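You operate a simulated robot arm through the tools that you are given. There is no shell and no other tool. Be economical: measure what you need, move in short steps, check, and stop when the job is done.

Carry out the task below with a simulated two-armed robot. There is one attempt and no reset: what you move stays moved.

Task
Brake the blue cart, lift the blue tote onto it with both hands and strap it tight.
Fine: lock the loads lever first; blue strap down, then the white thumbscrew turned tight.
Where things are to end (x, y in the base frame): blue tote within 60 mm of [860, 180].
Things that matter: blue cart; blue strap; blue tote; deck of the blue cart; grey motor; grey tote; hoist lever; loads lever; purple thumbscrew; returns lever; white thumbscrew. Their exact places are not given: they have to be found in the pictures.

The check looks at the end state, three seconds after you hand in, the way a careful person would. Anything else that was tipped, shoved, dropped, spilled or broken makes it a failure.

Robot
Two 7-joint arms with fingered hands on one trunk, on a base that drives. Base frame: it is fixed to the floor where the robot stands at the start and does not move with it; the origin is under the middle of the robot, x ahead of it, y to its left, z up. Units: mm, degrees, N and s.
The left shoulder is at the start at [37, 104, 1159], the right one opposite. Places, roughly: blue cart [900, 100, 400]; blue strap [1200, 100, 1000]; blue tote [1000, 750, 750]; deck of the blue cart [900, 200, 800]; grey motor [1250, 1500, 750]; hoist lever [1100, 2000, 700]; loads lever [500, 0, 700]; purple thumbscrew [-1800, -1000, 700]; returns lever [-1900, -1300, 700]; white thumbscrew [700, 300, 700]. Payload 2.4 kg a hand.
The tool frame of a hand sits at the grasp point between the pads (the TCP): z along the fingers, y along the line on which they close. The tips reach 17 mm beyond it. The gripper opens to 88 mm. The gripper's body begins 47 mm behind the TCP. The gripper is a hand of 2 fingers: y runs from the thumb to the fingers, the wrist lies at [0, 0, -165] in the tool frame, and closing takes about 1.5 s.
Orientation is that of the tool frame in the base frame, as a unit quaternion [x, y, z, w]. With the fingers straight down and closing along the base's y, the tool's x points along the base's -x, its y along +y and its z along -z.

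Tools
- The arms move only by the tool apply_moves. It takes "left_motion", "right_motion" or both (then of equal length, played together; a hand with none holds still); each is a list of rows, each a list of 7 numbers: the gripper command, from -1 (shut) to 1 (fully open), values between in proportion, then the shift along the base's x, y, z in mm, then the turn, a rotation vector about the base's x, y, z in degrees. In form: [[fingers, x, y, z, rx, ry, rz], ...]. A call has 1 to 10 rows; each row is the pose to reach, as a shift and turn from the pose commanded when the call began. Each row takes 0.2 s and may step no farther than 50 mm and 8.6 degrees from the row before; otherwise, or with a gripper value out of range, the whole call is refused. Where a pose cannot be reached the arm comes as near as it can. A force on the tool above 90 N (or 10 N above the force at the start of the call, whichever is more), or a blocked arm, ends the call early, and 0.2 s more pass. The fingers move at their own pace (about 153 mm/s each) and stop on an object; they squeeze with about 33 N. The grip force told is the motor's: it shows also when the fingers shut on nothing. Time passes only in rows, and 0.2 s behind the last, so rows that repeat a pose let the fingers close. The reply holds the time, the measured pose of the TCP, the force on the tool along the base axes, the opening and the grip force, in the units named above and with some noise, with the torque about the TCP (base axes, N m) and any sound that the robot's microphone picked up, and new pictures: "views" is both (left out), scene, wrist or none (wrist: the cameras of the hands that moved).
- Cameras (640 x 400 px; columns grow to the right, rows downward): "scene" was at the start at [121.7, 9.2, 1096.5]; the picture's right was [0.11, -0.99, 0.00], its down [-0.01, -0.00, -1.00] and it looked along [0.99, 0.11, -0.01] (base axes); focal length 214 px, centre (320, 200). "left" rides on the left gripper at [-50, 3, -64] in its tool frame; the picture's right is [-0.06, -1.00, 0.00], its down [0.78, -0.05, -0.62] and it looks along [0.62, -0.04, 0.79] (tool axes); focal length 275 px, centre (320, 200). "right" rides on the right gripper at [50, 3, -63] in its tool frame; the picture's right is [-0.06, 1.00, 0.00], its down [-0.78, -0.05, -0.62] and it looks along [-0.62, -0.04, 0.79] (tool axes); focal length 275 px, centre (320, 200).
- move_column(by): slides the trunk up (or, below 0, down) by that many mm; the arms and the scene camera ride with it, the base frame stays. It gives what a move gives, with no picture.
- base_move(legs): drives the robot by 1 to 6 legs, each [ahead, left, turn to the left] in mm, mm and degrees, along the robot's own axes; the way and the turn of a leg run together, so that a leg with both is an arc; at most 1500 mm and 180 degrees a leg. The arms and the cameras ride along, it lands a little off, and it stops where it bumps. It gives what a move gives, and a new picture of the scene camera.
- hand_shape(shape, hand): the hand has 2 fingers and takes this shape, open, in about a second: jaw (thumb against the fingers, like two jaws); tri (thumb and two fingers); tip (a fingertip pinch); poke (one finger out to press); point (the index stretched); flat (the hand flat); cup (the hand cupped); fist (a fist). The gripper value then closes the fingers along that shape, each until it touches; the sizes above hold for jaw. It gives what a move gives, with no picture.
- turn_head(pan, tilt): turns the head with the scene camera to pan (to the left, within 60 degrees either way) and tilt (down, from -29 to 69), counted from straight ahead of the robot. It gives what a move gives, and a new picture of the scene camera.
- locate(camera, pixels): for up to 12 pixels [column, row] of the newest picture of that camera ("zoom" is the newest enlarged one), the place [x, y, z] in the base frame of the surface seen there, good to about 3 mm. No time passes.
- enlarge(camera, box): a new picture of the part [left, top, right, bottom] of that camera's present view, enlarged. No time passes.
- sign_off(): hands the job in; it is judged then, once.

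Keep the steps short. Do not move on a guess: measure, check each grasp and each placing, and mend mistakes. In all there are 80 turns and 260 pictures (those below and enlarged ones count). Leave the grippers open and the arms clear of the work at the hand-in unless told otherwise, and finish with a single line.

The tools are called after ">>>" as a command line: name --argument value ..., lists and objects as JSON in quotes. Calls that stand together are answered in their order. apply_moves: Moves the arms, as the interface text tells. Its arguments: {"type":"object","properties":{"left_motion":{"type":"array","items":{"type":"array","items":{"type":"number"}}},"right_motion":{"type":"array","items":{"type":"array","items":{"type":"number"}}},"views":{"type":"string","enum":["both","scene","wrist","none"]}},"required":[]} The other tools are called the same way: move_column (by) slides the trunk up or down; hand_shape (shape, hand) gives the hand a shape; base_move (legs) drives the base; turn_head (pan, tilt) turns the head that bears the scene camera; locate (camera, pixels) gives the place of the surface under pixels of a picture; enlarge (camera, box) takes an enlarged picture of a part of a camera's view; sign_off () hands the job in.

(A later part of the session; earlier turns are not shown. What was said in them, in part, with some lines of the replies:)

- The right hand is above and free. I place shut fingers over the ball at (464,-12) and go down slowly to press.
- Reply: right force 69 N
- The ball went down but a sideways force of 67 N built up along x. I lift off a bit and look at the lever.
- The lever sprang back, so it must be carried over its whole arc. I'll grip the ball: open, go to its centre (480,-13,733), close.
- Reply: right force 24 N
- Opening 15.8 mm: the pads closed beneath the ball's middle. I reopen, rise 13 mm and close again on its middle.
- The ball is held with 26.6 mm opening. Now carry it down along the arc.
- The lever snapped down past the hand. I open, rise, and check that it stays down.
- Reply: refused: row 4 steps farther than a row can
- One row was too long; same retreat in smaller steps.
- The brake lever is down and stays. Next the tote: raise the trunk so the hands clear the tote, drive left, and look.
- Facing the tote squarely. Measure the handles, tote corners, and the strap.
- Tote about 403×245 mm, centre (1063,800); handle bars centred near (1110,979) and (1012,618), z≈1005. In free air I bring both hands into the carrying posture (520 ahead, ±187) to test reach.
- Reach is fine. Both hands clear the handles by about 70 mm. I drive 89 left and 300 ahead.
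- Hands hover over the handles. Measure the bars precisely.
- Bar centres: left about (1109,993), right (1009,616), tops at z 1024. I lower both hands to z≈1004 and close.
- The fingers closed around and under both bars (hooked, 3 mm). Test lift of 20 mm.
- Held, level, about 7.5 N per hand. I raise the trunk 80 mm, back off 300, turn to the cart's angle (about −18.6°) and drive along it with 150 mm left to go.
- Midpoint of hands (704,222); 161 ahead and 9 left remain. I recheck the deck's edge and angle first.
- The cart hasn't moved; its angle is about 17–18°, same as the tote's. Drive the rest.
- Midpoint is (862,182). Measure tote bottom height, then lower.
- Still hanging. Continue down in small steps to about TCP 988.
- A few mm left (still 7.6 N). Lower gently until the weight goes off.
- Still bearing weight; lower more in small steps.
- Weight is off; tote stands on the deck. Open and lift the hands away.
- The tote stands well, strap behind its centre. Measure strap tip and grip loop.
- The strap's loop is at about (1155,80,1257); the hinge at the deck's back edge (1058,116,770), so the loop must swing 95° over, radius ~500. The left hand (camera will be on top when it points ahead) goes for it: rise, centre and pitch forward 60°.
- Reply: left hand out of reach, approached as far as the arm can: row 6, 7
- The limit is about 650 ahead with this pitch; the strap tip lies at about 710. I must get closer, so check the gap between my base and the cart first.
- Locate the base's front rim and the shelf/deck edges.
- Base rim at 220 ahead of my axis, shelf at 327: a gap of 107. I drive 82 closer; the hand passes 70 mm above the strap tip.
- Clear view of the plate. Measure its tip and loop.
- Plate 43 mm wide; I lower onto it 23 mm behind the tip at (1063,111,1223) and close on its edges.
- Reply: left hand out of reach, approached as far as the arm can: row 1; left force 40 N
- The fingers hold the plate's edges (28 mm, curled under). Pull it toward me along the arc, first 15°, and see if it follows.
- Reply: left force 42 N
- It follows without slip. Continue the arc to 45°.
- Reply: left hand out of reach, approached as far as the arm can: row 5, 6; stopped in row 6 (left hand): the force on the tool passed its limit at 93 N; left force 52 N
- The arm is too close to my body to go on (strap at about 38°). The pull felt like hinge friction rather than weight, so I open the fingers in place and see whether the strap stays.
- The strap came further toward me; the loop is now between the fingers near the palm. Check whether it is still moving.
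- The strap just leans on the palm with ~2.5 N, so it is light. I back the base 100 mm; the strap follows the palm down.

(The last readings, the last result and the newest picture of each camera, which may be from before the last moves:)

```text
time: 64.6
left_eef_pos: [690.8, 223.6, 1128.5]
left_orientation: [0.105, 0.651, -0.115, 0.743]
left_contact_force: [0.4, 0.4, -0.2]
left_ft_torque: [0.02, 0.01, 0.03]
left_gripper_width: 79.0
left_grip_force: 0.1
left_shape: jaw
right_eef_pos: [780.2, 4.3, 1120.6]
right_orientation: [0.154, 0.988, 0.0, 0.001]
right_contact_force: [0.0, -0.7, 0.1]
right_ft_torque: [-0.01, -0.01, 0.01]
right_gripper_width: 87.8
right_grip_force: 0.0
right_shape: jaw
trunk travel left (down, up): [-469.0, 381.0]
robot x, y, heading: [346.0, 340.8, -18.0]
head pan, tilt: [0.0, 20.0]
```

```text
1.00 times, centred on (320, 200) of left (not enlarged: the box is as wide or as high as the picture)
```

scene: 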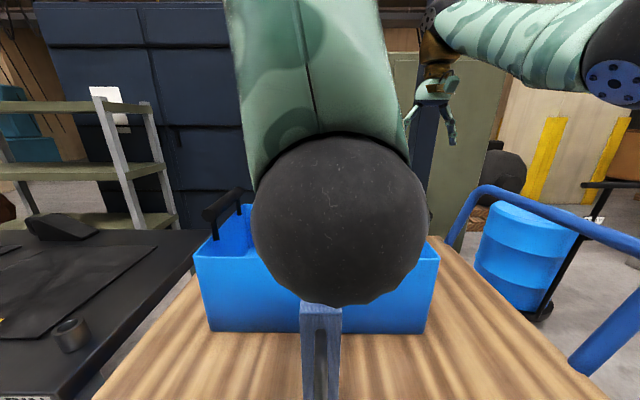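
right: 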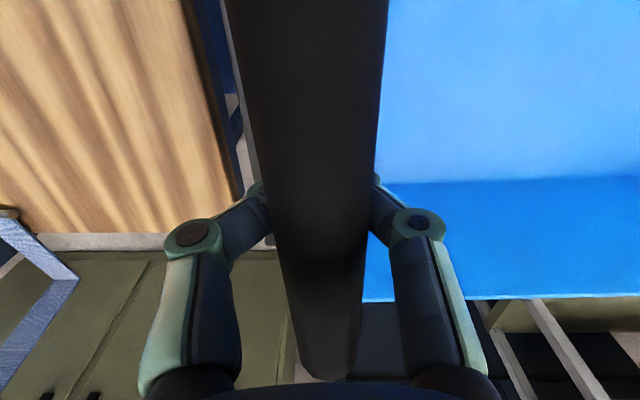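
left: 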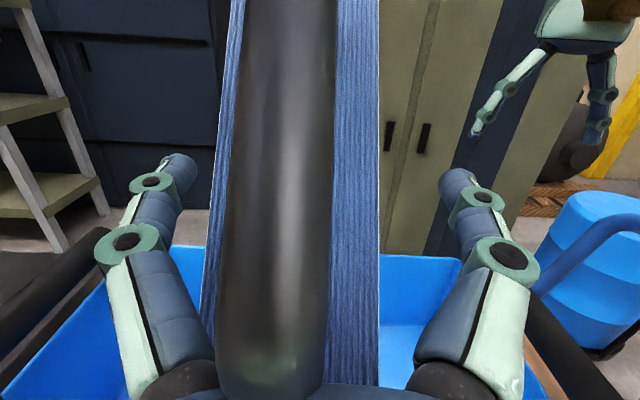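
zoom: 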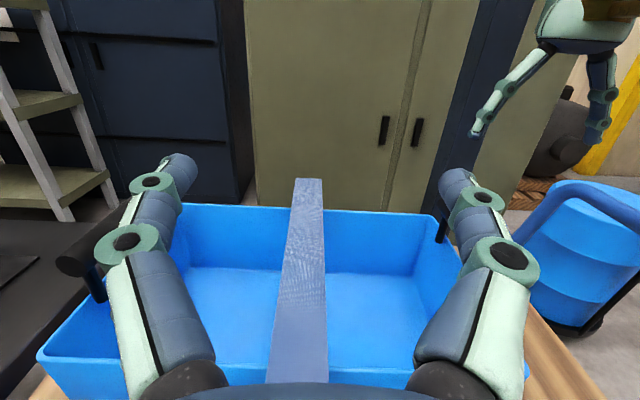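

The strap lies across the tote. I swing the left hand aside and back to pointing down, then look.

>>> apply_moves --left_motion '[[0.8, 3, 19, 20, 2.6, 8.0, 0], [0.8, 9, 38, 40, 5.2, 16.0, 0], [0.8, 15, 57, 50, 7.8, 24.0, 0], [0.8, 21, 76, 50, 10.4, 32.0, 0], [0.8, 28, 95, 50, 13.0, 40.0, 0], [0.8, 34, 114, 50, 15.6, 48.0, 0], [0.8, 40, 133, 50, 18.2, 56.0, 0], [0.8, 46, 152, 50, 20.8, 64.0, 0], [0.8, 53, 171, 50, 23.4, 72.0, 0], [0.8, 60, 190, 50, 26.0, 80.0, 0]]' --views "none"

>>> turn_head --pan 0 --tilt 42

>>> enlarge --camera "scene" --box '[220, 180, 400, 340]'

```text
time: 66.8
left_eef_pos: [752.4, 413.2, 1178.3]
left_orientation: [0.159, 0.98, -0.018, 0.115]
left_contact_force: [-0.3, -0.3, -0.1]
left_ft_torque: [-0.02, 0.0, -0.01]
left_gripper_width: 78.7
left_grip_force: 0.1
left_shape: jaw
left hand out of reach, approached as far as the arm can: row 3, 4
right_eef_pos: [781.6, 5.8, 1120.5]
right_orientation: [0.155, 0.988, 0.0, 0.0]
right_contact_force: [0.1, 0.4, 0.1]
right_ft_torque: [0.01, 0.01, 0.01]
right_gripper_width: 88.0
right_grip_force: 0.0
right_shape: jaw
trunk travel left (down, up): [-469.0, 381.0]
robot x, y, heading: [346.5, 342.6, -17.8]
head pan, tilt: [0.0, 20.0]
```

```text
time: 67.7
left_eef_pos: [751.5, 413.4, 1177.5]
left_orientation: [0.159, 0.98, -0.018, 0.116]
left_contact_force: [-0.1, 1.0, -0.7]
left_ft_torque: [-0.01, 0.0, -0.03]
left_gripper_width: 79.3
left_grip_force: 0.1
left_shape: jaw
right_eef_pos: [781.7, 4.4, 1120.3]
right_orientation: [0.155, 0.988, 0.0, -0.001]
right_contact_force: [-0.9, 0.8, 0.7]
right_ft_torque: [-0.03, 0.0, 0.04]
right_gripper_width: 88.0
right_grip_force: 0.1
right_shape: jaw
trunk travel left (down, up): [-469.0, 381.0]
robot x, y, heading: [348.8, 341.8, -17.7]
head pan, tilt: [0.0, 42.0]
```

scene: 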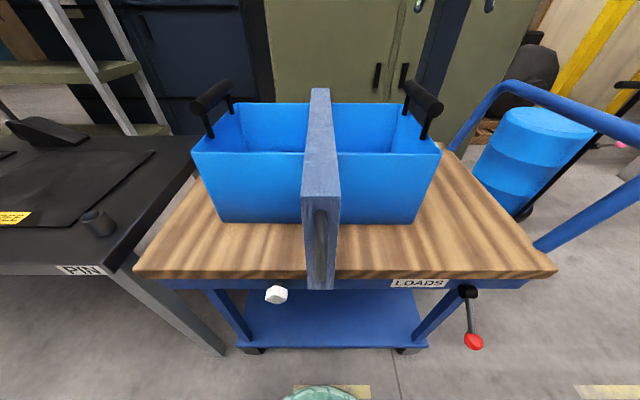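

```text
2.50 times, centred on (310, 260) of scene
```

zoom: 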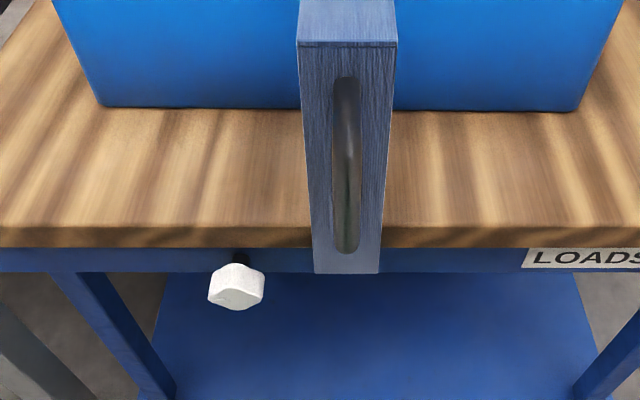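

The strap is over with its front leg in front of the deck. Check if it's fully down and the tote unmoved.

>>> locate --camera "scene" --pixels '[[320, 95], [322, 140], [322, 185], [322, 192], [312, 250], [318, 285], [345, 283], [195, 153], [440, 153], [320, 230], [276, 295]]'

>>> locate --camera "zoom" --pixels '[[345, 30], [320, 60], [345, 150], [345, 230], [320, 255], [345, 262], [374, 150], [440, 235]]'

```text
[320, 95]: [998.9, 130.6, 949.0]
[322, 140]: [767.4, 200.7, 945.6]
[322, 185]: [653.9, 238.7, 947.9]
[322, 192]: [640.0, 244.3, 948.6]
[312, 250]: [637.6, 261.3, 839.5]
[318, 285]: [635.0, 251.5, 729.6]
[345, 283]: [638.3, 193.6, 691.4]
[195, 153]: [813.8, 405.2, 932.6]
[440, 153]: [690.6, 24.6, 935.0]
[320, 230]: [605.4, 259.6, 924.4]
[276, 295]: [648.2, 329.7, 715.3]
```

```text
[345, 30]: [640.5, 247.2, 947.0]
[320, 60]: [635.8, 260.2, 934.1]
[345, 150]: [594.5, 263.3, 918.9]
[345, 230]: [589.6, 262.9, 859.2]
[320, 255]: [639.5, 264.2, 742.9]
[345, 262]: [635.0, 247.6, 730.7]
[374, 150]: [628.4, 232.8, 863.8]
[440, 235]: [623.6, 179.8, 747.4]
```

Strap top is level at z≈947, front leg upright: it's down. Now the thumbscrew at (647,328,712): back off 260, pitch the left hand to point ahead, draw the right hand back.

>>> base_move --legs '[[-260, 0, 0]]'

>>> apply_moves --left_motion '[[0.5, 4, -15, -8, -2.6, -8.1, 0], [0.5, 8, -30, -15, -5.2, -16.3, 0], [0.5, 13, -45, -23, -7.9, -24.4, 0], [0.5, 17, -60, -31, -10.5, -32.6, 0], [0.5, 21, -74, -38, -13.1, -40.7, 0], [0.5, 25, -89, -46, -15.7, -48.9, 0], [0.5, 30, -104, -54, -18.4, -57.0, 0], [0.5, 34, -119, -61, -21.0, -65.2, 0], [0.5, 38, -134, -69, -23.6, -73.3, 0]]' --right_motion '[[1, -16, 5, 0, 0, 0, 0], [1, -32, 10, 0, 0, 0, 0], [1, -48, 15, 0, 0, 0, 0], [1, -64, 20, 0, 0, 0, 0], [1, -80, 25, 0, 0, 0, 0], [1, -96, 30, 0, 0, 0, 0], [1, -112, 36, 0, 0, 0, 0], [1, -128, 41, 0, 0, 0, 0], [1, -143, 46, 0, 0, 0, 0]]' --views "none"

>>> move_column --by -380

>>> turn_head --pan 5 --tilt 10

>>> enlarge --camera "left" --box '[0, 0, 640, 400]'

```text
time: 69.6
left_eef_pos: [503.5, 492.5, 1178.2]
left_orientation: [0.161, 0.98, -0.018, 0.116]
left_contact_force: [-0.3, -0.1, -0.1]
left_ft_torque: [-0.03, 0.06, 0.01]
left_gripper_width: 78.9
left_grip_force: 0.0
left_shape: jaw
right_eef_pos: [530.6, 84.2, 1119.7]
right_orientation: [0.157, 0.988, 0.0, 0.001]
right_contact_force: [0.4, -0.7, 0.5]
right_ft_torque: [0.0, -0.02, 0.02]
right_gripper_width: 87.9
right_grip_force: 0.1
right_shape: jaw
trunk travel left (down, up): [-469.0, 381.0]
robot x, y, heading: [96.3, 418.7, -18.0]
head pan, tilt: [0.0, 42.0]
```

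scene: 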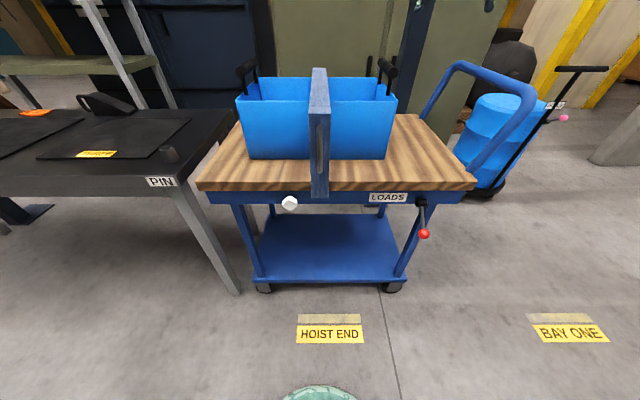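

```text
time: 71.6
left_eef_pos: [509.2, 356.4, 1119.3]
left_orientation: [0.13, 0.834, -0.112, 0.524]
left_contact_force: [0.4, 0.1, 0.0]
left_ft_torque: [0.01, 0.0, -0.01]
left_gripper_width: 66.1
left_grip_force: 0.2
left_shape: jaw
left hand out of reach, approached as far as the arm can: row 7, 8, 9
right_eef_pos: [387.5, 128.1, 1118.3]
right_orientation: [0.156, 0.988, 0.003, 0.0]
right_contact_force: [-0.1, -0.9, -0.7]
right_ft_torque: [-0.02, -0.01, -0.02]
right_gripper_width: 87.8
right_grip_force: 0.1
right_shape: jaw
trunk travel left (down, up): [-469.0, 381.0]
robot x, y, heading: [97.5, 424.3, -18.1]
head pan, tilt: [0.0, 42.0]
```

```text
time: 75.2
left_eef_pos: [514.8, 354.6, 711.0]
left_orientation: [0.131, 0.854, -0.107, 0.493]
left_contact_force: [-0.4, -0.6, 0.1]
left_ft_torque: [-0.01, -0.03, 0.01]
left_gripper_width: 66.3
left_grip_force: 0.0
left_shape: jaw
right_eef_pos: [388.3, 130.4, 740.6]
right_orientation: [0.157, 0.988, 0.0, 0.0]
right_contact_force: [0.4, -1.4, 0.9]
right_ft_torque: [-0.02, -0.01, 0.01]
right_gripper_width: 87.9
right_grip_force: 0.0
right_shape: jaw
trunk travel left (down, up): [-89.0, 761.0]
robot x, y, heading: [97.6, 424.8, -18.1]
head pan, tilt: [0.0, 42.0]
```

```text
time: 76.2
left_eef_pos: [514.6, 354.5, 711.3]
left_orientation: [0.132, 0.854, -0.107, 0.492]
left_contact_force: [0.9, -0.6, 0.2]
left_ft_torque: [0.0, 0.01, -0.01]
left_gripper_width: 66.1
left_grip_force: 0.1
left_shape: jaw
right_eef_pos: [388.6, 127.9, 740.2]
right_orientation: [0.157, 0.988, 0.0, 0.0]
right_contact_force: [-0.1, 0.1, 0.5]
right_ft_torque: [-0.03, -0.02, 0.01]
right_gripper_width: 88.0
right_grip_force: 0.1
right_shape: jaw
trunk travel left (down, up): [-89.0, 761.0]
robot x, y, heading: [99.8, 420.1, -18.0]
head pan, tilt: [5.0, 10.0]
```

scene: 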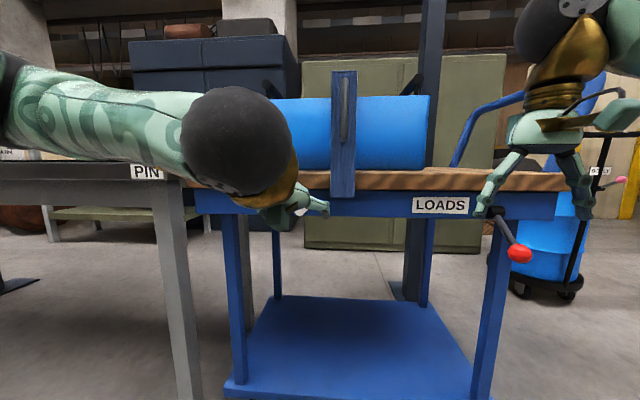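

```text
1.00 times, centred on (320, 200) of left (not enlarged: the box is as wide or as high as the picture)
```

zoom: 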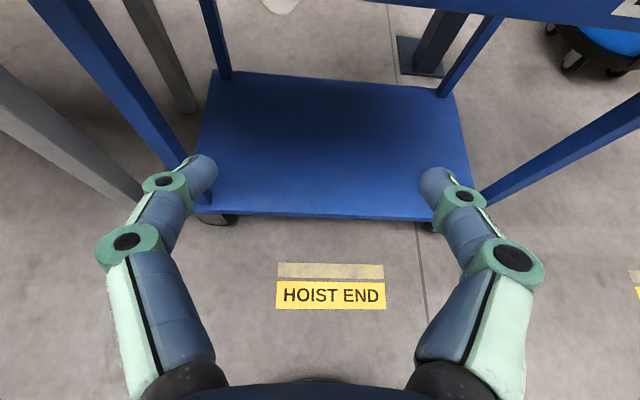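

The hand is still 29° below level. I extend to a standoff 60 mm in front of the knob and level the hand.

>>> apply_moves --left_motion '[[0.2, 19, -2, 0, -2.2, -6.9, 0], [0.2, 38, -4, 0, -4.4, -13.8, 0], [0.2, 57, -7, 0, -6.7, -20.7, 0], [0.2, 76, -9, 0, -8.9, -27.6, 0], [0.2, 76, -9, 0, -8.9, -27.6, 0]]' --views "both"

```text
time: 77.4
left_eef_pos: [554.7, 296.1, 744.7]
left_orientation: [0.114, 0.701, -0.137, 0.69]
left_contact_force: [0.5, -0.3, 0.4]
left_ft_torque: [0.01, -0.05, -0.05]
left_gripper_width: 53.5
left_grip_force: 0.1
left_shape: jaw
left hand out of reach, approached as far as the arm can: row 2, 3, 4, 5
right_eef_pos: [388.4, 129.9, 740.3]
right_orientation: [0.156, 0.988, 0.0, -0.001]
right_contact_force: [0.2, 0.4, -0.5]
right_ft_torque: [0.0, 0.01, 0.02]
right_gripper_width: 88.0
right_grip_force: 0.2
right_shape: jaw
trunk travel left (down, up): [-89.0, 761.0]
robot x, y, heading: [95.1, 423.9, -17.9]
head pan, tilt: [5.0, 10.0]
```

scene: 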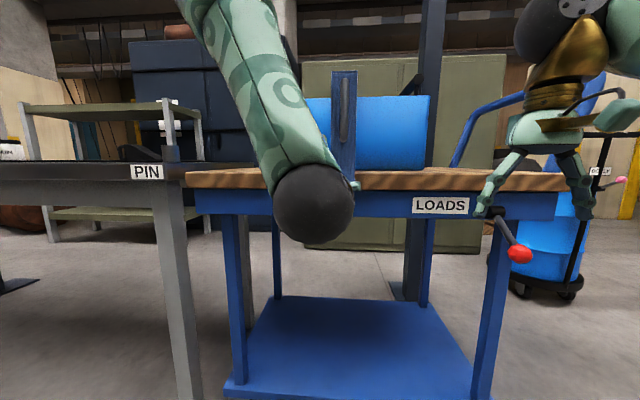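
left: 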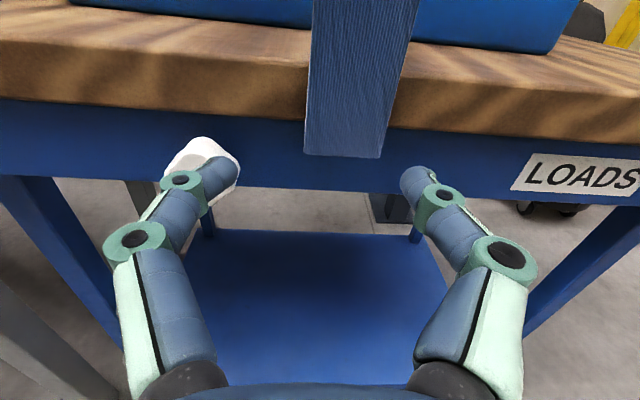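

Out of reach in this posture because the shoulder is too high. Lower the trunk another 85 mm and read the pose.

>>> move_column --by -85

>>> apply_moves --left_motion '[[0.2, 0, 0, 20, 0, 0, 0], [0.2, 0, 0, 40, 0, 0, 0]]' --views "wrist"

```text
time: 78.6
left_eef_pos: [553.2, 297.8, 658.8]
left_orientation: [0.115, 0.701, -0.138, 0.69]
left_contact_force: [0.0, 0.8, -1.0]
left_ft_torque: [0.0, 0.03, 0.03]
left_gripper_width: 53.1
left_grip_force: 0.1
left_shape: jaw
right_eef_pos: [388.2, 128.3, 655.3]
right_orientation: [0.156, 0.988, 0.0, 0.001]
right_contact_force: [-0.5, 0.2, -0.5]
right_ft_torque: [-0.02, 0.04, 0.0]
right_gripper_width: 87.7
right_grip_force: 0.0
right_shape: jaw
trunk travel left (down, up): [-4.0, 846.0]
robot x, y, heading: [97.4, 421.3, -18.0]
head pan, tilt: [5.0, 10.0]
```

```text
time: 79.2
left_eef_pos: [553.2, 297.4, 699.6]
left_orientation: [0.116, 0.701, -0.138, 0.69]
left_contact_force: [0.6, 0.8, -0.2]
left_ft_torque: [0.0, 0.02, -0.03]
left_gripper_width: 53.1
left_grip_force: 0.1
left_shape: jaw
right_eef_pos: [387.6, 129.9, 655.4]
right_orientation: [0.156, 0.988, 0.001, 0.0]
right_contact_force: [0.0, 0.3, -0.4]
right_ft_torque: [-0.01, 0.02, -0.01]
right_gripper_width: 87.8
right_grip_force: 0.0
right_shape: jaw
trunk travel left (down, up): [-4.0, 846.0]
robot x, y, heading: [95.0, 422.6, -18.2]
head pan, tilt: [5.0, 10.0]
```

left: 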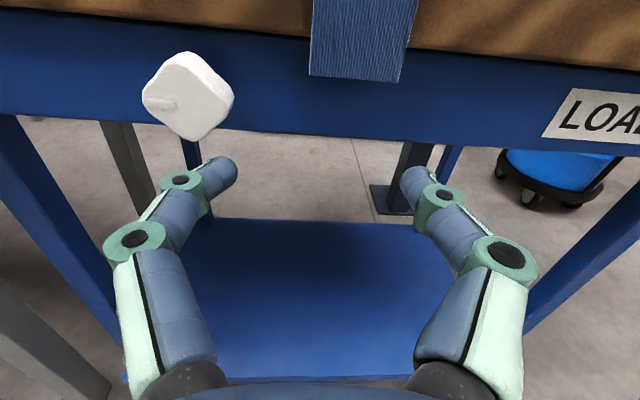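

Now it follows. The knob (188,95) has a mark at its left edge. Measure the knob and the tool's offset.

>>> locate --camera "left" --pixels '[[188, 95], [160, 103], [150, 95], [225, 98], [188, 60], [195, 130], [380, 75], [178, 75]]'

>>> enlarge --camera "left" --box '[120, 30, 280, 150]'

```text
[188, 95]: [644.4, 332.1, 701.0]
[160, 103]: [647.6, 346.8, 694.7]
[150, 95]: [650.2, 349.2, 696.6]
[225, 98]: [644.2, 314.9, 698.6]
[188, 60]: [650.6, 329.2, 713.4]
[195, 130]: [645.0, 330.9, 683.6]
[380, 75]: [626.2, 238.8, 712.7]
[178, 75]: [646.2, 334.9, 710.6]
```

```text
3.33 times, centred on (200, 90) of left
```

zoom: 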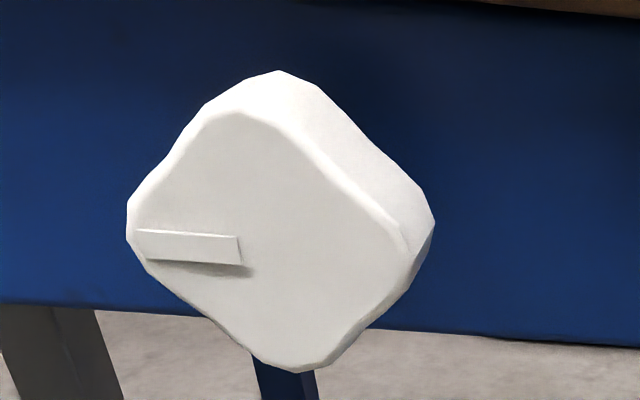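

Knob ≈34 mm, centre (645,335,699) with flats on the diagonals. At this standoff I shift 64 left and roll −45° so the pads meet the flats.

>>> apply_moves --left_motion '[[0.3, 4, 12, 0, -7.1, 2.3, 0], [0.3, 8, 24, 0, -14.3, 4.6, 0], [0.3, 12, 37, 0, -21.4, 6.9, 0], [0.3, 16, 49, 0, -28.5, 9.3, 0], [0.3, 20, 61, 0, -35.7, 11.6, 0], [0.3, 20, 61, 0, -42.8, 13.9, 0]]' --views "both"

```text
time: 80.6
left_eef_pos: [555.4, 336.6, 712.2]
left_orientation: [-0.163, 0.679, -0.396, 0.596]
left_contact_force: [-0.2, -0.1, 0.4]
left_ft_torque: [-0.02, 0.04, -0.03]
left_gripper_width: 57.0
left_grip_force: 0.1
left_shape: jaw
left hand out of reach, approached as far as the arm can: row 3, 4, 5, 6
right_eef_pos: [388.5, 127.7, 654.5]
right_orientation: [0.156, 0.988, 0.0, 0.0]
right_contact_force: [0.1, -0.2, 0.1]
right_ft_torque: [0.0, 0.01, 0.0]
right_gripper_width: 87.9
right_grip_force: 0.0
right_shape: jaw
trunk travel left (down, up): [-4.0, 846.0]
robot x, y, heading: [94.3, 420.0, -18.1]
head pan, tilt: [5.0, 10.0]
```

scene: 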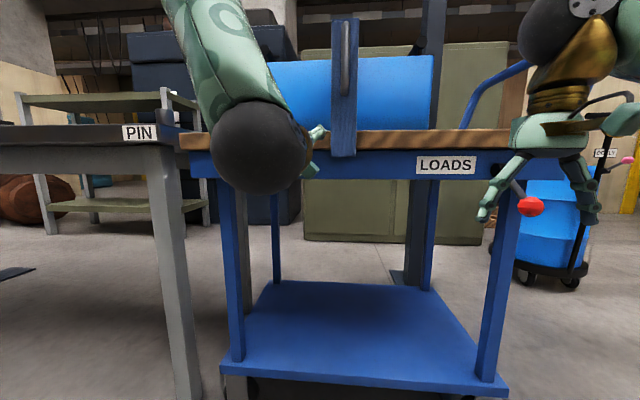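
left: 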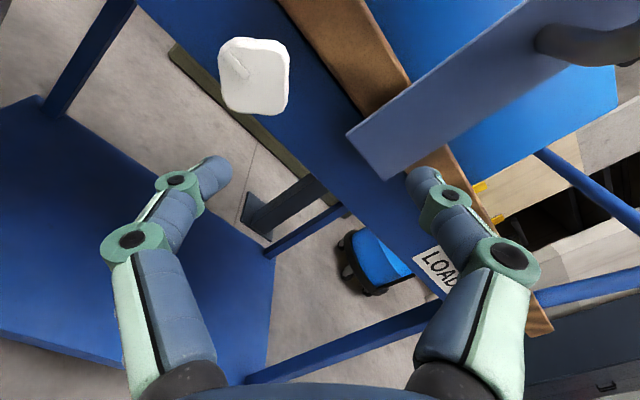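

Reach is short to the left. I shift the base 30 mm left so the hand rides along, then re-read.

>>> base_move --legs '[[-20, 30, 0]]'

>>> apply_moves --left_motion '[[0.3, 14, -5, -4, 0, 0, 0], [0.3, 29, -9, -9, 0, 0, 0]]' --views "wrist"

```text
time: 81.5
left_eef_pos: [545.6, 369.9, 712.0]
left_orientation: [-0.162, 0.679, -0.396, 0.596]
left_contact_force: [0.7, 0.0, -0.1]
left_ft_torque: [0.01, 0.02, -0.04]
left_gripper_width: 56.9
left_grip_force: 0.0
left_shape: jaw
right_eef_pos: [378.0, 164.0, 654.4]
right_orientation: [0.156, 0.988, 0.0, 0.0]
right_contact_force: [-0.3, 0.3, -0.1]
right_ft_torque: [0.01, -0.02, -0.03]
right_gripper_width: 87.7
right_grip_force: 0.0
right_shape: jaw
trunk travel left (down, up): [-4.0, 846.0]
robot x, y, heading: [89.3, 457.6, -18.0]
head pan, tilt: [5.0, 10.0]
```

scene: 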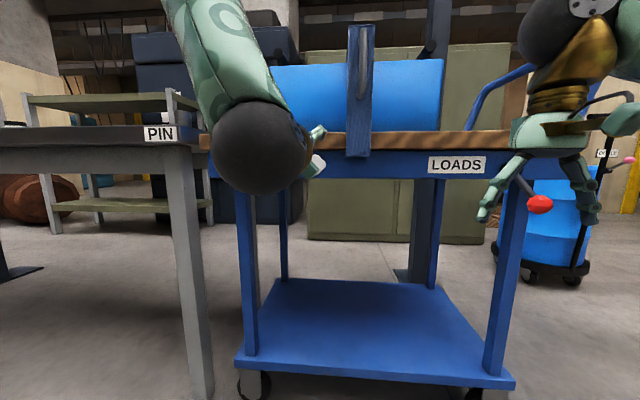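

```text
time: 82.1
left_eef_pos: [567.2, 353.7, 708.8]
left_orientation: [-0.162, 0.68, -0.395, 0.596]
left_contact_force: [0.4, -0.7, 0.2]
left_ft_torque: [0.01, 0.0, 0.04]
left_gripper_width: 57.1
left_grip_force: 0.1
left_shape: jaw
left hand out of reach, approached as far as the arm can: row 1, 2
right_eef_pos: [379.2, 164.4, 655.2]
right_orientation: [0.157, 0.988, 0.001, 0.0]
right_contact_force: [0.3, -0.1, -0.8]
right_ft_torque: [0.02, 0.02, 0.02]
right_gripper_width: 87.6
right_grip_force: 0.0
right_shape: jaw
trunk travel left (down, up): [-4.0, 846.0]
robot x, y, heading: [84.3, 454.2, -17.8]
head pan, tilt: [5.0, 10.0]
```

left: 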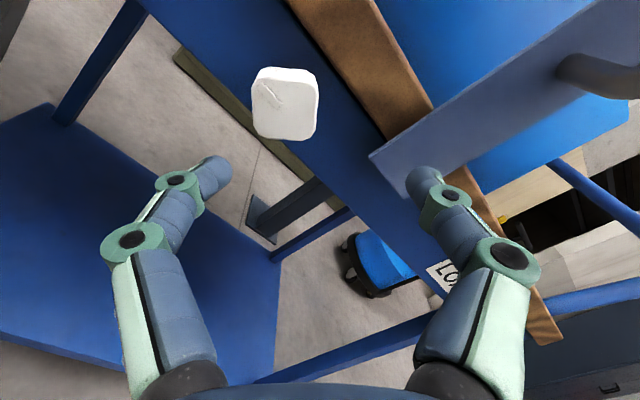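

Try nearer, where the arm is less folded: go to 40 mm before the knob's middle, (615,345,700).

>>> apply_moves --left_motion '[[0.3, 16, -3, -3, 0, 0, 0], [0.3, 32, -6, -6, 0, 0, 0], [0.3, 48, -9, -9, 0, 0, 0]]' --views "wrist"

```text
time: 82.9
left_eef_pos: [603.5, 325.2, 710.3]
left_orientation: [-0.163, 0.68, -0.395, 0.596]
left_contact_force: [0.3, 0.8, 0.9]
left_ft_torque: [-0.02, 0.01, 0.03]
left_gripper_width: 57.1
left_grip_force: 0.0
left_shape: jaw
left hand out of reach, approached as far as the arm can: row 1, 2, 3
right_eef_pos: [378.5, 164.0, 655.8]
right_orientation: [0.156, 0.988, 0.001, 0.001]
right_contact_force: [0.0, 0.8, -0.2]
right_ft_torque: [-0.03, -0.01, 0.03]
right_gripper_width: 87.9
right_grip_force: 0.0
right_shape: jaw
trunk travel left (down, up): [-4.0, 846.0]
robot x, y, heading: [84.5, 456.5, -17.9]
head pan, tilt: [5.0, 10.0]
```

left: 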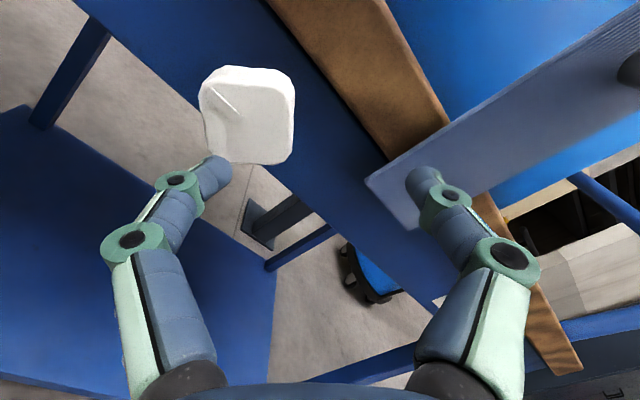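

The arm needs the target more to the right. Move the base 50 further left and re-read after a null move.

>>> base_move --legs '[[0, 50, 0]]'

>>> apply_moves --left_motion '[[0.3, 0, 0, 0, 0, 0, 0]]' --views "wrist"

```text
time: 83.8
left_eef_pos: [618.0, 373.2, 710.7]
left_orientation: [-0.164, 0.68, -0.394, 0.597]
left_contact_force: [0.3, -0.9, 0.3]
left_ft_torque: [0.01, 0.02, 0.04]
left_gripper_width: 56.6
left_grip_force: 0.1
left_shape: jaw
right_eef_pos: [394.9, 212.9, 655.4]
right_orientation: [0.157, 0.988, 0.0, 0.0]
right_contact_force: [0.0, 0.1, 0.5]
right_ft_torque: [0.02, -0.01, 0.0]
right_gripper_width: 88.1
right_grip_force: 0.1
right_shape: jaw
trunk travel left (down, up): [-4.0, 846.0]
robot x, y, heading: [104.3, 503.0, -18.2]
head pan, tilt: [5.0, 10.0]
```

scene: 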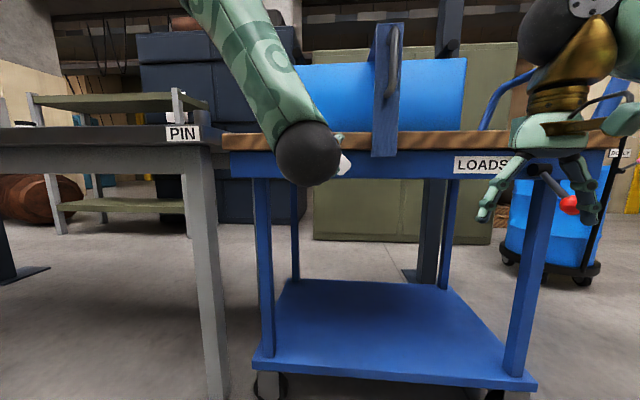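

```text
time: 84.2
left_eef_pos: [617.4, 374.3, 711.6]
left_orientation: [-0.163, 0.68, -0.394, 0.597]
left_contact_force: [0.6, 0.6, 0.2]
left_ft_torque: [0.02, 0.02, 0.07]
left_gripper_width: 57.0
left_grip_force: 0.0
left_shape: jaw
right_eef_pos: [394.9, 212.4, 654.8]
right_orientation: [0.156, 0.988, 0.0, 0.0]
right_contact_force: [1.0, 0.6, 0.9]
right_ft_torque: [0.0, -0.02, -0.01]
right_gripper_width: 87.9
right_grip_force: 0.0
right_shape: jaw
trunk travel left (down, up): [-4.0, 846.0]
robot x, y, heading: [102.9, 503.6, -18.0]
head pan, tilt: [5.0, 10.0]
```

left: 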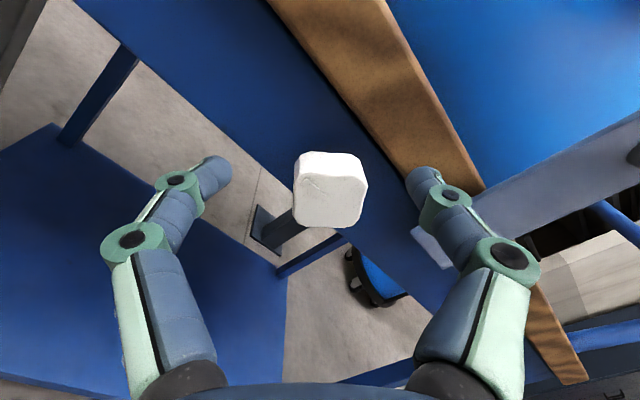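

Now shift onto the knob's axis: (−3,−29,−11) to (614,345,700), and check.

>>> apply_moves --left_motion '[[0.3, -3, -15, -6, 0, 0, 0], [0.3, -3, -29, -11, 0, 0, 0], [0.3, -3, -29, -11, 0, 0, 0]]' --views "wrist"

>>> locate --camera "left" --pixels '[[320, 190], [300, 180], [360, 190], [330, 160], [330, 220]]'

```text
time: 85.0
left_eef_pos: [616.3, 344.8, 699.1]
left_orientation: [-0.164, 0.68, -0.394, 0.597]
left_contact_force: [-0.3, 0.0, 0.0]
left_ft_torque: [-0.02, 0.0, -0.02]
left_gripper_width: 56.9
left_grip_force: 0.1
left_shape: jaw
right_eef_pos: [394.3, 212.4, 654.6]
right_orientation: [0.157, 0.988, 0.0, 0.001]
right_contact_force: [-0.9, 0.3, 0.7]
right_ft_torque: [0.03, 0.0, -0.04]
right_gripper_width: 88.1
right_grip_force: 0.0
right_shape: jaw
trunk travel left (down, up): [-4.0, 846.0]
robot x, y, heading: [98.7, 508.3, -17.8]
head pan, tilt: [5.0, 10.0]
```

left: 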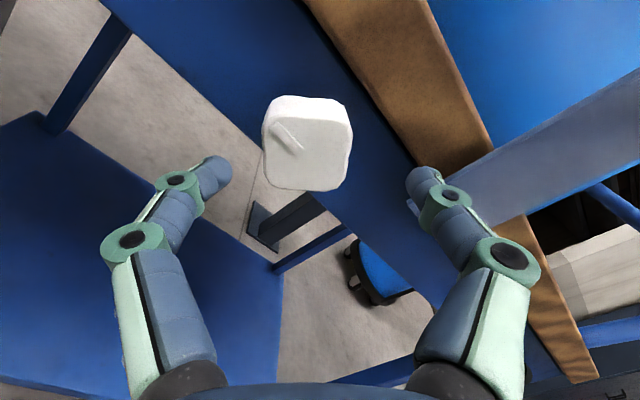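

```text
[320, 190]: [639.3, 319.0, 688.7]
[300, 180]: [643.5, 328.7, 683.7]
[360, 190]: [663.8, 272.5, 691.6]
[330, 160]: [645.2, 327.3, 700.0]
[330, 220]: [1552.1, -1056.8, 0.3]
```

On axis. Advance 39 mm along the knob's axis and close.

>>> apply_moves --left_motion '[[0.3, 12, -4, 1, 0, 0, 0], [0.3, 25, -8, 1, 0, 0, 0], [0.3, 37, -11, 1, 0, 0, 0], [-1, 37, -11, 1, 0, 0, 0], [-1, 37, -11, 1, 0, 0, 0], [-1, 37, -11, 1, 0, 0, 0]]' --views "wrist"

```text
time: 86.4
left_eef_pos: [653.1, 335.0, 700.2]
left_orientation: [-0.164, 0.68, -0.394, 0.596]
left_contact_force: [4.7, -0.2, 0.9]
left_ft_torque: [0.01, -0.05, 0.0]
left_gripper_width: 28.6
left_grip_force: 33.6
left_shape: jaw
right_eef_pos: [393.5, 212.3, 655.8]
right_orientation: [0.156, 0.988, 0.0, 0.0]
right_contact_force: [-0.7, -0.1, 0.2]
right_ft_torque: [0.0, 0.0, 0.02]
right_gripper_width: 88.2
right_grip_force: 0.0
right_shape: jaw
trunk travel left (down, up): [-4.0, 846.0]
robot x, y, heading: [104.3, 505.1, -17.8]
head pan, tilt: [5.0, 10.0]
```

left: 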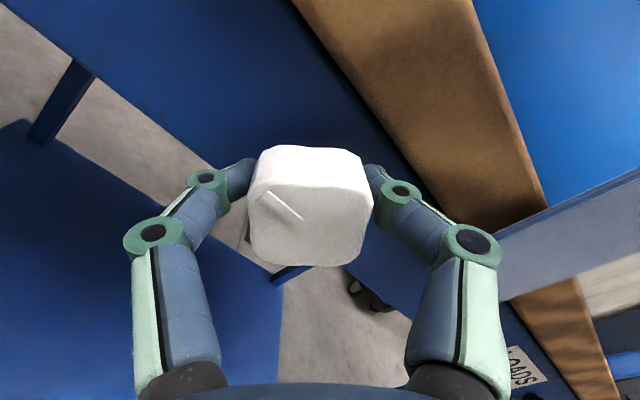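

Firm grip on the flats (28.6 mm). Turn clockwise (seen from me) 85°.

>>> apply_moves --left_motion '[[-1, 0, 0, 0, 8.0, -2.8, 0], [-1, 0, 0, 0, 16.0, -5.6, 0], [-1, 0, 0, 0, 24.0, -8.4, 0], [-1, 0, 0, 0, 32.0, -11.2, 0], [-1, 0, 0, 0, 40.0, -14.0, 0], [-1, 0, 0, 0, 48.0, -16.8, 0], [-1, 0, 0, 0, 56.0, -19.6, 0], [-1, 0, 0, 0, 64.0, -22.4, 0], [-1, 0, 0, 0, 72.0, -25.2, 0], [-1, 0, 0, 0, 80.0, -28.0, 0]]' --views "wrist"

```text
time: 88.6
left_eef_pos: [652.3, 332.9, 701.1]
left_orientation: [0.348, 0.619, 0.105, 0.697]
left_contact_force: [8.6, -13.6, 4.9]
left_ft_torque: [-0.12, 0.02, -0.13]
left_gripper_width: 31.1
left_grip_force: 32.7
left_shape: jaw
right_eef_pos: [393.8, 211.0, 653.7]
right_orientation: [0.157, 0.988, 0.001, -0.001]
right_contact_force: [0.4, 0.0, 0.1]
right_ft_torque: [0.01, 0.01, 0.04]
right_gripper_width: 87.6
right_grip_force: 0.1
right_shape: jaw
trunk travel left (down, up): [-4.0, 846.0]
robot x, y, heading: [102.8, 506.1, -17.7]
head pan, tilt: [5.0, 10.0]
```

left: 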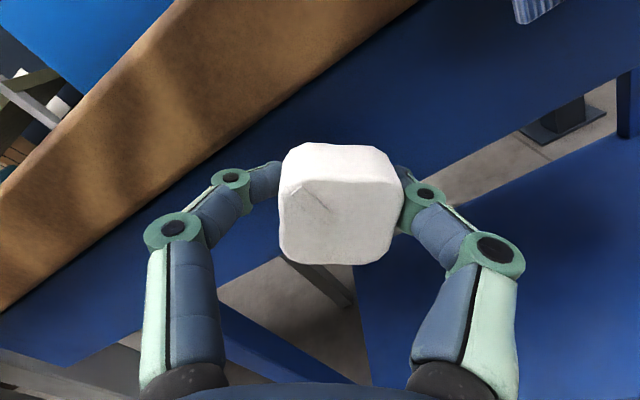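

The knob turned with the hand; torque is small, so not tight yet. Keep turning as far as the wrist goes.

>>> apply_moves --left_motion '[[-1, 0, 0, 0, 8.0, -2.8, 0], [-1, 0, 0, 0, 16.0, -5.6, 0], [-1, 0, 0, 0, 24.0, -8.4, 0], [-1, 0, 0, 0, 32.0, -11.2, 0], [-1, 0, 0, 0, 40.0, -14.0, 0], [-1, 0, 0, 0, 48.0, -16.8, 0], [-1, 0, 0, 0, 56.0, -19.6, 0]]' --views "wrist"

```text
time: 90.2
left_eef_pos: [651.6, 330.0, 699.2]
left_orientation: [0.612, 0.373, 0.438, 0.543]
left_contact_force: [-2.1, -35.5, -6.2]
left_ft_torque: [-0.13, 0.18, -0.35]
left_gripper_width: 30.8
left_grip_force: 33.1
left_shape: jaw
right_eef_pos: [395.6, 210.5, 652.4]
right_orientation: [0.157, 0.988, 0.001, 0.0]
right_contact_force: [-0.4, 0.3, 0.4]
right_ft_torque: [0.0, 0.02, -0.02]
right_gripper_width: 88.3
right_grip_force: 0.1
right_shape: jaw
trunk travel left (down, up): [-4.0, 846.0]
robot x, y, heading: [105.4, 506.5, -18.0]
head pan, tilt: [5.0, 10.0]
```

left: 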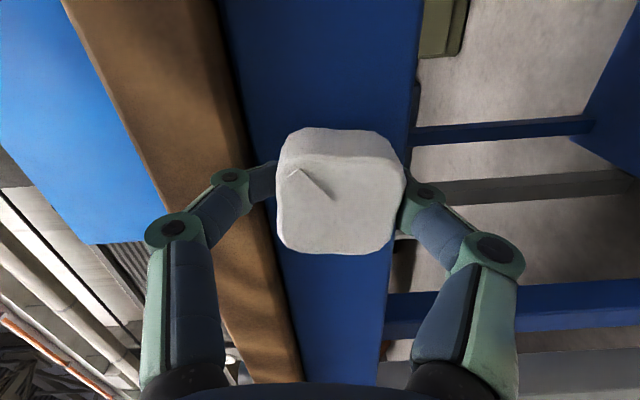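

Still turning (mark fixed relative to pads), some sideways load. Ease 4 mm in y and turn further.

>>> apply_moves --left_motion '[[-1, 0, -2, 0, 8.0, -2.8, 0], [-1, 0, -4, 0, 16.0, -5.6, 0], [-1, 0, -4, 0, 24.0, -8.4, 0], [-1, 0, -4, 0, 32.0, -11.2, 0], [-1, 0, -4, 0, 40.0, -14.0, 0]]' --views "wrist"

```text
time: 91.4
left_eef_pos: [653.6, 327.5, 697.2]
left_orientation: [0.705, 0.135, 0.607, 0.342]
left_contact_force: [-10.6, -18.1, -25.3]
left_ft_torque: [-0.33, 0.42, -0.15]
left_gripper_width: 31.6
left_grip_force: 33.0
left_shape: jaw
right_eef_pos: [394.6, 211.4, 653.5]
right_orientation: [0.157, 0.988, 0.0, -0.001]
right_contact_force: [0.0, 0.1, -0.1]
right_ft_torque: [0.01, 0.02, 0.02]
right_gripper_width: 88.0
right_grip_force: 0.1
right_shape: jaw
trunk travel left (down, up): [-4.0, 846.0]
robot x, y, heading: [103.8, 505.2, -18.1]
head pan, tilt: [5.0, 10.0]
```

left: 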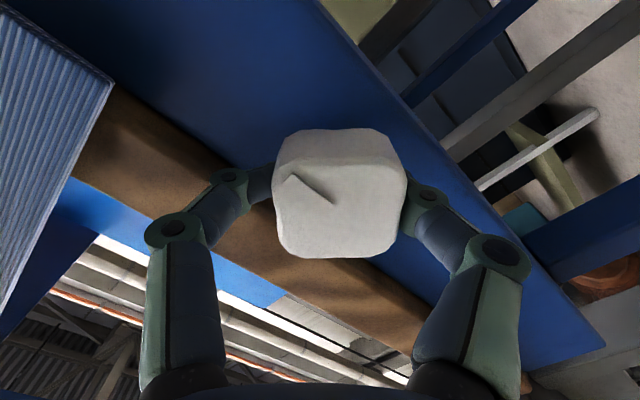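

About 185° so far and the wrist still turns. Ease again and go on.

>>> apply_moves --left_motion '[[-1, 0, -1, -2, 8.0, -2.8, 0], [-1, 0, -1, -3, 16.0, -5.6, 0], [-1, 0, -1, -3, 24.0, -8.4, 0], [-1, 0, -1, -3, 32.0, -11.2, 0], [-1, 0, -1, -3, 40.0, -14.0, 0], [-1, 0, -1, -3, 48.0, -16.8, 0]]' --views "wrist"

```text
time: 92.8
left_eef_pos: [650.7, 328.4, 705.8]
left_orientation: [0.681, -0.171, 0.71, 0.046]
left_contact_force: [9.4, -9.7, 46.6]
left_ft_torque: [-0.72, -0.26, -0.05]
left_gripper_width: 28.0
left_grip_force: 32.3
left_shape: jaw
right_eef_pos: [393.8, 211.6, 656.5]
right_orientation: [0.156, 0.988, -0.001, 0.002]
right_contact_force: [-0.5, 0.1, -0.2]
right_ft_torque: [0.01, 0.03, 0.0]
right_gripper_width: 88.2
right_grip_force: 0.0
right_shape: jaw
trunk travel left (down, up): [-4.0, 846.0]
robot x, y, heading: [105.6, 505.6, -18.1]
head pan, tilt: [5.0, 10.0]
```

left: 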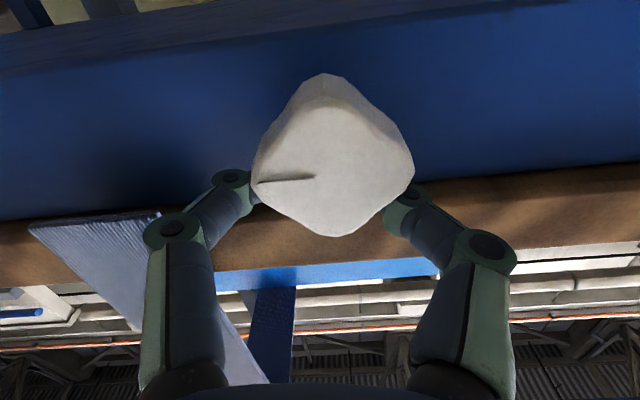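

The pads now slipped over: the mark sits at world 3 o'clock (half a turn from 9 o'clock), torque rose to 0.7 N m, which suggests tight. To verify, open, roll back 43°, and regrip the flats.

>>> apply_moves --left_motion '[[0.2, 0, 0, 0, 0, 0, 0], [0.2, 0, 2, 2, 0, 0, 0], [0.2, 0, 2, 2, -8.0, 2.8, 0], [0.2, 0, 2, 2, -16.0, 5.6, 0], [0.2, 0, 2, 2, -24.0, 8.4, 0], [0.2, 0, 2, 2, -32.0, 11.2, 0], [0.2, 0, 2, 2, -40.0, 14.0, 0], [-1, 0, 2, 2, -40.0, 14.0, 0], [-1, 0, 2, 2, -40.0, 14.0, 0], [-1, 0, 2, 2, -40.0, 14.0, 0]]' --views "wrist"

```text
time: 95.0
left_eef_pos: [652.8, 331.0, 700.8]
left_orientation: [0.709, 0.086, 0.634, 0.298]
left_contact_force: [2.9, 0.7, 0.0]
left_ft_torque: [-0.06, 0.03, 0.02]
left_gripper_width: 29.7
left_grip_force: 33.1
left_shape: jaw
right_eef_pos: [394.0, 212.9, 655.4]
right_orientation: [0.156, 0.988, -0.001, -0.001]
right_contact_force: [-0.3, 0.4, 0.2]
right_ft_torque: [-0.02, 0.01, -0.03]
right_gripper_width: 87.9
right_grip_force: 0.1
right_shape: jaw
trunk travel left (down, up): [-4.0, 846.0]
robot x, y, heading: [104.1, 502.0, -17.9]
head pan, tilt: [5.0, 10.0]
```

left: 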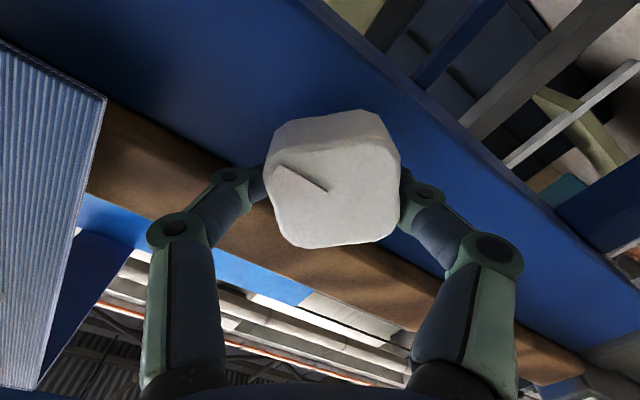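

Regripped on the flats with no load. Turn +17° in small steps and watch the torque.

>>> apply_moves --left_motion '[[-1, 0, 0, 0, 4.0, -1.4, 0], [-1, 0, 0, 0, 8.0, -2.8, 0], [-1, 0, 0, 0, 12.0, -4.2, 0], [-1, 0, 0, 0, 16.0, -5.6, 0]]' --views "wrist"

```text
time: 96.0
left_eef_pos: [652.7, 332.2, 702.2]
left_orientation: [0.709, -0.018, 0.676, 0.2]
left_contact_force: [5.9, 1.1, 16.0]
left_ft_torque: [-0.26, -0.08, 0.06]
left_gripper_width: 30.1
left_grip_force: 32.9
left_shape: jaw
right_eef_pos: [394.0, 212.1, 655.7]
right_orientation: [0.156, 0.988, 0.0, 0.002]
right_contact_force: [-0.1, 0.2, 0.1]
right_ft_torque: [0.03, 0.01, 0.02]
right_gripper_width: 88.2
right_grip_force: 0.0
right_shape: jaw
trunk travel left (down, up): [-4.0, 846.0]
robot x, y, heading: [103.0, 503.5, -17.6]
head pan, tilt: [5.0, 10.0]
```

left: 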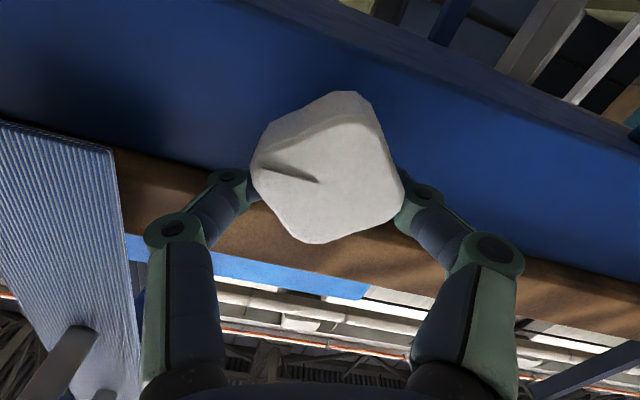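

The hand turned but the knob did not: it is at its stop, tight. Open and withdraw straight back 120 mm.

>>> apply_moves --left_motion '[[0.4, 0, 0, 0, 0, 0, 0], [0.4, 0, 0, 0, 0, 0, 0], [0.4, -28, 9, 0, 0, 0, 0], [0.4, -66, 21, 0, 0, 0, 0], [0.4, -104, 34, 0, 0, 0, 0], [0.4, -114, 37, 0, -8.0, 2.8, 0], [0.4, -114, 37, 0, -16.0, 5.6, 0], [0.4, -114, 37, 0, -24.0, 8.4, 0], [0.4, -114, 37, 0, -32.0, 11.2, 0], [0.4, -114, 37, 0, -40.0, 14.0, 0]]' --views "wrist"

```text
time: 98.2
left_eef_pos: [538.3, 367.4, 698.4]
left_orientation: [0.675, 0.236, 0.548, 0.433]
left_contact_force: [0.3, -0.1, 0.5]
left_ft_torque: [0.03, 0.01, 0.0]
left_gripper_width: 61.6
left_grip_force: 0.0
left_shape: jaw
right_eef_pos: [394.4, 212.3, 655.5]
right_orientation: [0.156, 0.988, -0.001, 0.0]
right_contact_force: [-0.3, 0.3, -0.2]
right_ft_torque: [0.0, -0.01, 0.02]
right_gripper_width: 88.0
right_grip_force: 0.1
right_shape: jaw
trunk travel left (down, up): [-4.0, 846.0]
robot x, y, heading: [101.7, 502.7, -18.0]
head pan, tilt: [5.0, 10.0]
```

left: 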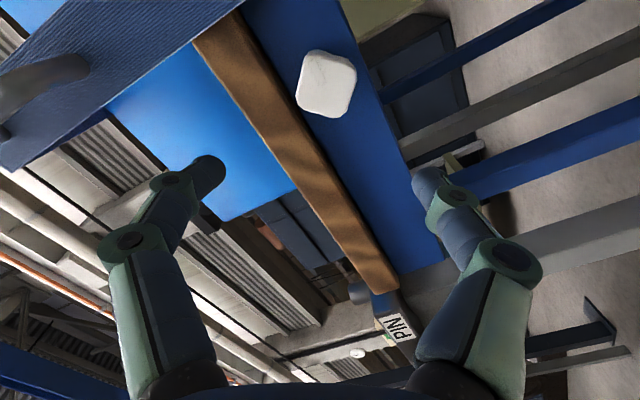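

Clear of the knob. I back the base off 250 mm and raise the trunk, then look over the whole scene.

>>> base_move --legs '[[-250, 0, 0]]'

>>> move_column --by 300

>>> turn_head --pan -8 --tilt 20

>>> enlarge --camera "scene" --box '[200, 100, 480, 275]'

```text
time: 100.0
left_eef_pos: [294.0, 445.3, 699.3]
left_orientation: [0.676, 0.236, 0.548, 0.433]
left_contact_force: [0.3, 0.2, 0.0]
left_ft_torque: [-0.02, 0.0, 0.0]
left_gripper_width: 61.6
left_grip_force: 0.1
left_shape: jaw
right_eef_pos: [150.0, 291.4, 654.9]
right_orientation: [0.156, 0.988, 0.001, -0.001]
right_contact_force: [-0.6, 0.4, -0.1]
right_ft_torque: [0.01, -0.01, 0.0]
right_gripper_width: 87.9
right_grip_force: 0.0
right_shape: jaw
trunk travel left (down, up): [-4.0, 846.0]
robot x, y, heading: [-140.8, 584.2, -18.1]
head pan, tilt: [5.0, 10.0]
```

scene: 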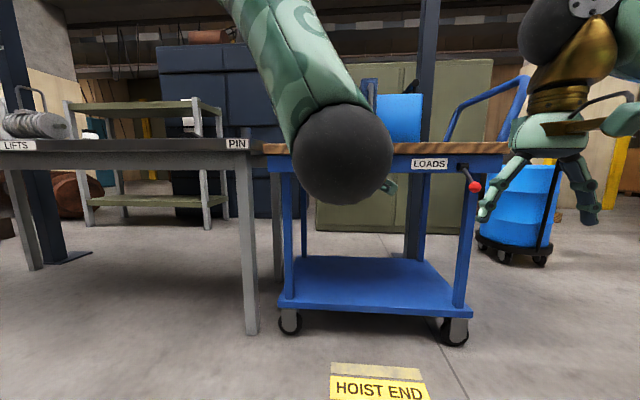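

```text
time: 103.0
left_eef_pos: [293.7, 446.6, 999.4]
left_orientation: [0.676, 0.235, 0.548, 0.432]
left_contact_force: [-0.2, 0.5, 0.4]
left_ft_torque: [-0.01, 0.02, 0.03]
left_gripper_width: 61.4
left_grip_force: 0.0
left_shape: jaw
right_eef_pos: [149.8, 291.8, 954.4]
right_orientation: [0.157, 0.988, 0.0, 0.0]
right_contact_force: [-0.4, -0.5, 0.1]
right_ft_torque: [0.02, 0.0, 0.01]
right_gripper_width: 87.9
right_grip_force: 0.1
right_shape: jaw
trunk travel left (down, up): [-304.0, 546.0]
robot x, y, heading: [-141.9, 585.3, -18.2]
head pan, tilt: [5.0, 10.0]
```

```text
time: 103.8
left_eef_pos: [294.0, 447.5, 998.8]
left_orientation: [0.676, 0.235, 0.549, 0.433]
left_contact_force: [-0.3, 0.3, 0.0]
left_ft_torque: [-0.01, 0.02, -0.01]
left_gripper_width: 61.5
left_grip_force: 0.2
left_shape: jaw
right_eef_pos: [150.0, 290.5, 955.8]
right_orientation: [0.158, 0.987, 0.0, 0.0]
right_contact_force: [-0.1, 0.7, -0.8]
right_ft_torque: [0.02, -0.01, -0.03]
right_gripper_width: 88.1
right_grip_force: 0.0
right_shape: jaw
trunk travel left (down, up): [-304.0, 546.0]
robot x, y, heading: [-139.3, 581.3, -18.0]
head pan, tilt: [-8.0, 20.0]
```

scene: 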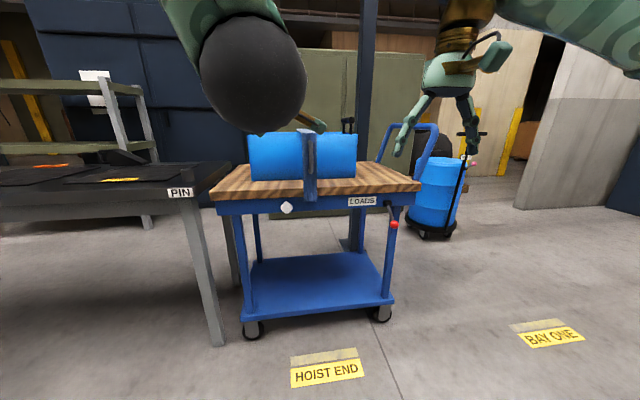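

```text
2.29 times, centred on (340, 188) of scene
```

zoom: 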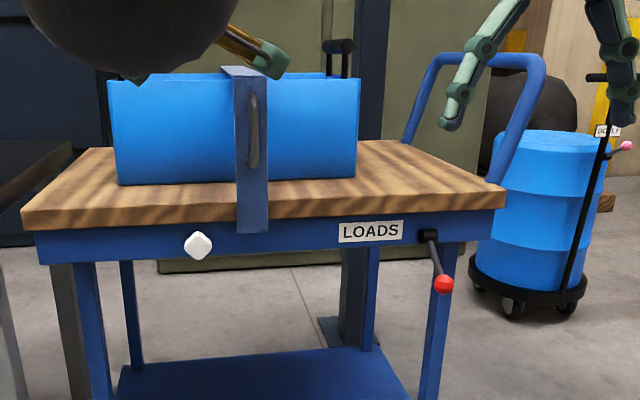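

All stands: lever down, strap down. Final check of tote position, strap height and the knob's mark.

>>> locate --camera "zoom" --pixels '[[118, 180], [355, 175], [112, 88], [358, 85], [245, 70], [252, 150], [252, 225], [445, 285], [40, 232], [500, 210]]'

>>> enlarge --camera "scene" --box '[266, 195, 306, 220]'

```text
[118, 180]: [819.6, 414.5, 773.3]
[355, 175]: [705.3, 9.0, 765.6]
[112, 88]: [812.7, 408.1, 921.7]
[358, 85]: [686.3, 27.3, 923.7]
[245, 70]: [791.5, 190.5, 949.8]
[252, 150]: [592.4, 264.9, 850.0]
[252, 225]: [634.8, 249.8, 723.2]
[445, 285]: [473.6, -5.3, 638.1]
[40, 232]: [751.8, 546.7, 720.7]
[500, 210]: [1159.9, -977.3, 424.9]
```

```text
16.00 times, centred on (286, 208) of scene
```

zoom: 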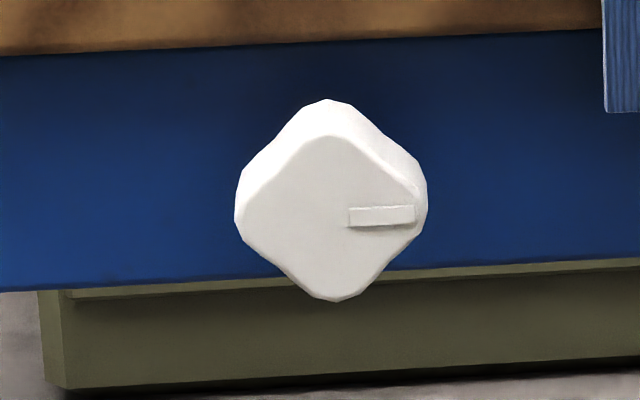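

Mark is at 3 o'clock, tote centre ≈(866,180), strap level. Open the left gripper fully and hand in.

>>> apply_moves --left_motion '[[1, 0, 0, 0, 0, 0, 0], [1, 0, 0, 0, 0, 0, 0]]' --views "none"

>>> sign_off

```text
time: 104.4
left_eef_pos: [294.0, 446.3, 999.8]
left_orientation: [0.675, 0.236, 0.549, 0.433]
left_contact_force: [-0.4, 0.9, 0.1]
left_ft_torque: [0.01, 0.0, 0.02]
left_gripper_width: 87.8
left_grip_force: 0.0
left_shape: jaw
right_eef_pos: [149.2, 290.8, 954.0]
right_orientation: [0.158, 0.987, 0.001, 0.0]
right_contact_force: [-0.1, 0.2, -0.4]
right_ft_torque: [0.02, -0.01, 0.0]
right_gripper_width: 87.9
right_grip_force: 0.0
right_shape: jaw
trunk travel left (down, up): [-304.0, 546.0]
robot x, y, heading: [-140.6, 585.6, -17.8]
head pan, tilt: [-8.0, 20.0]
```

```text
The job is handed in.
```

Handed in: loads lever locked down, blue tote on the cart at about (866, 180), blue strap down over it, white thumbscrew turned clockwise half a turn to its stop, both grippers open and clear.
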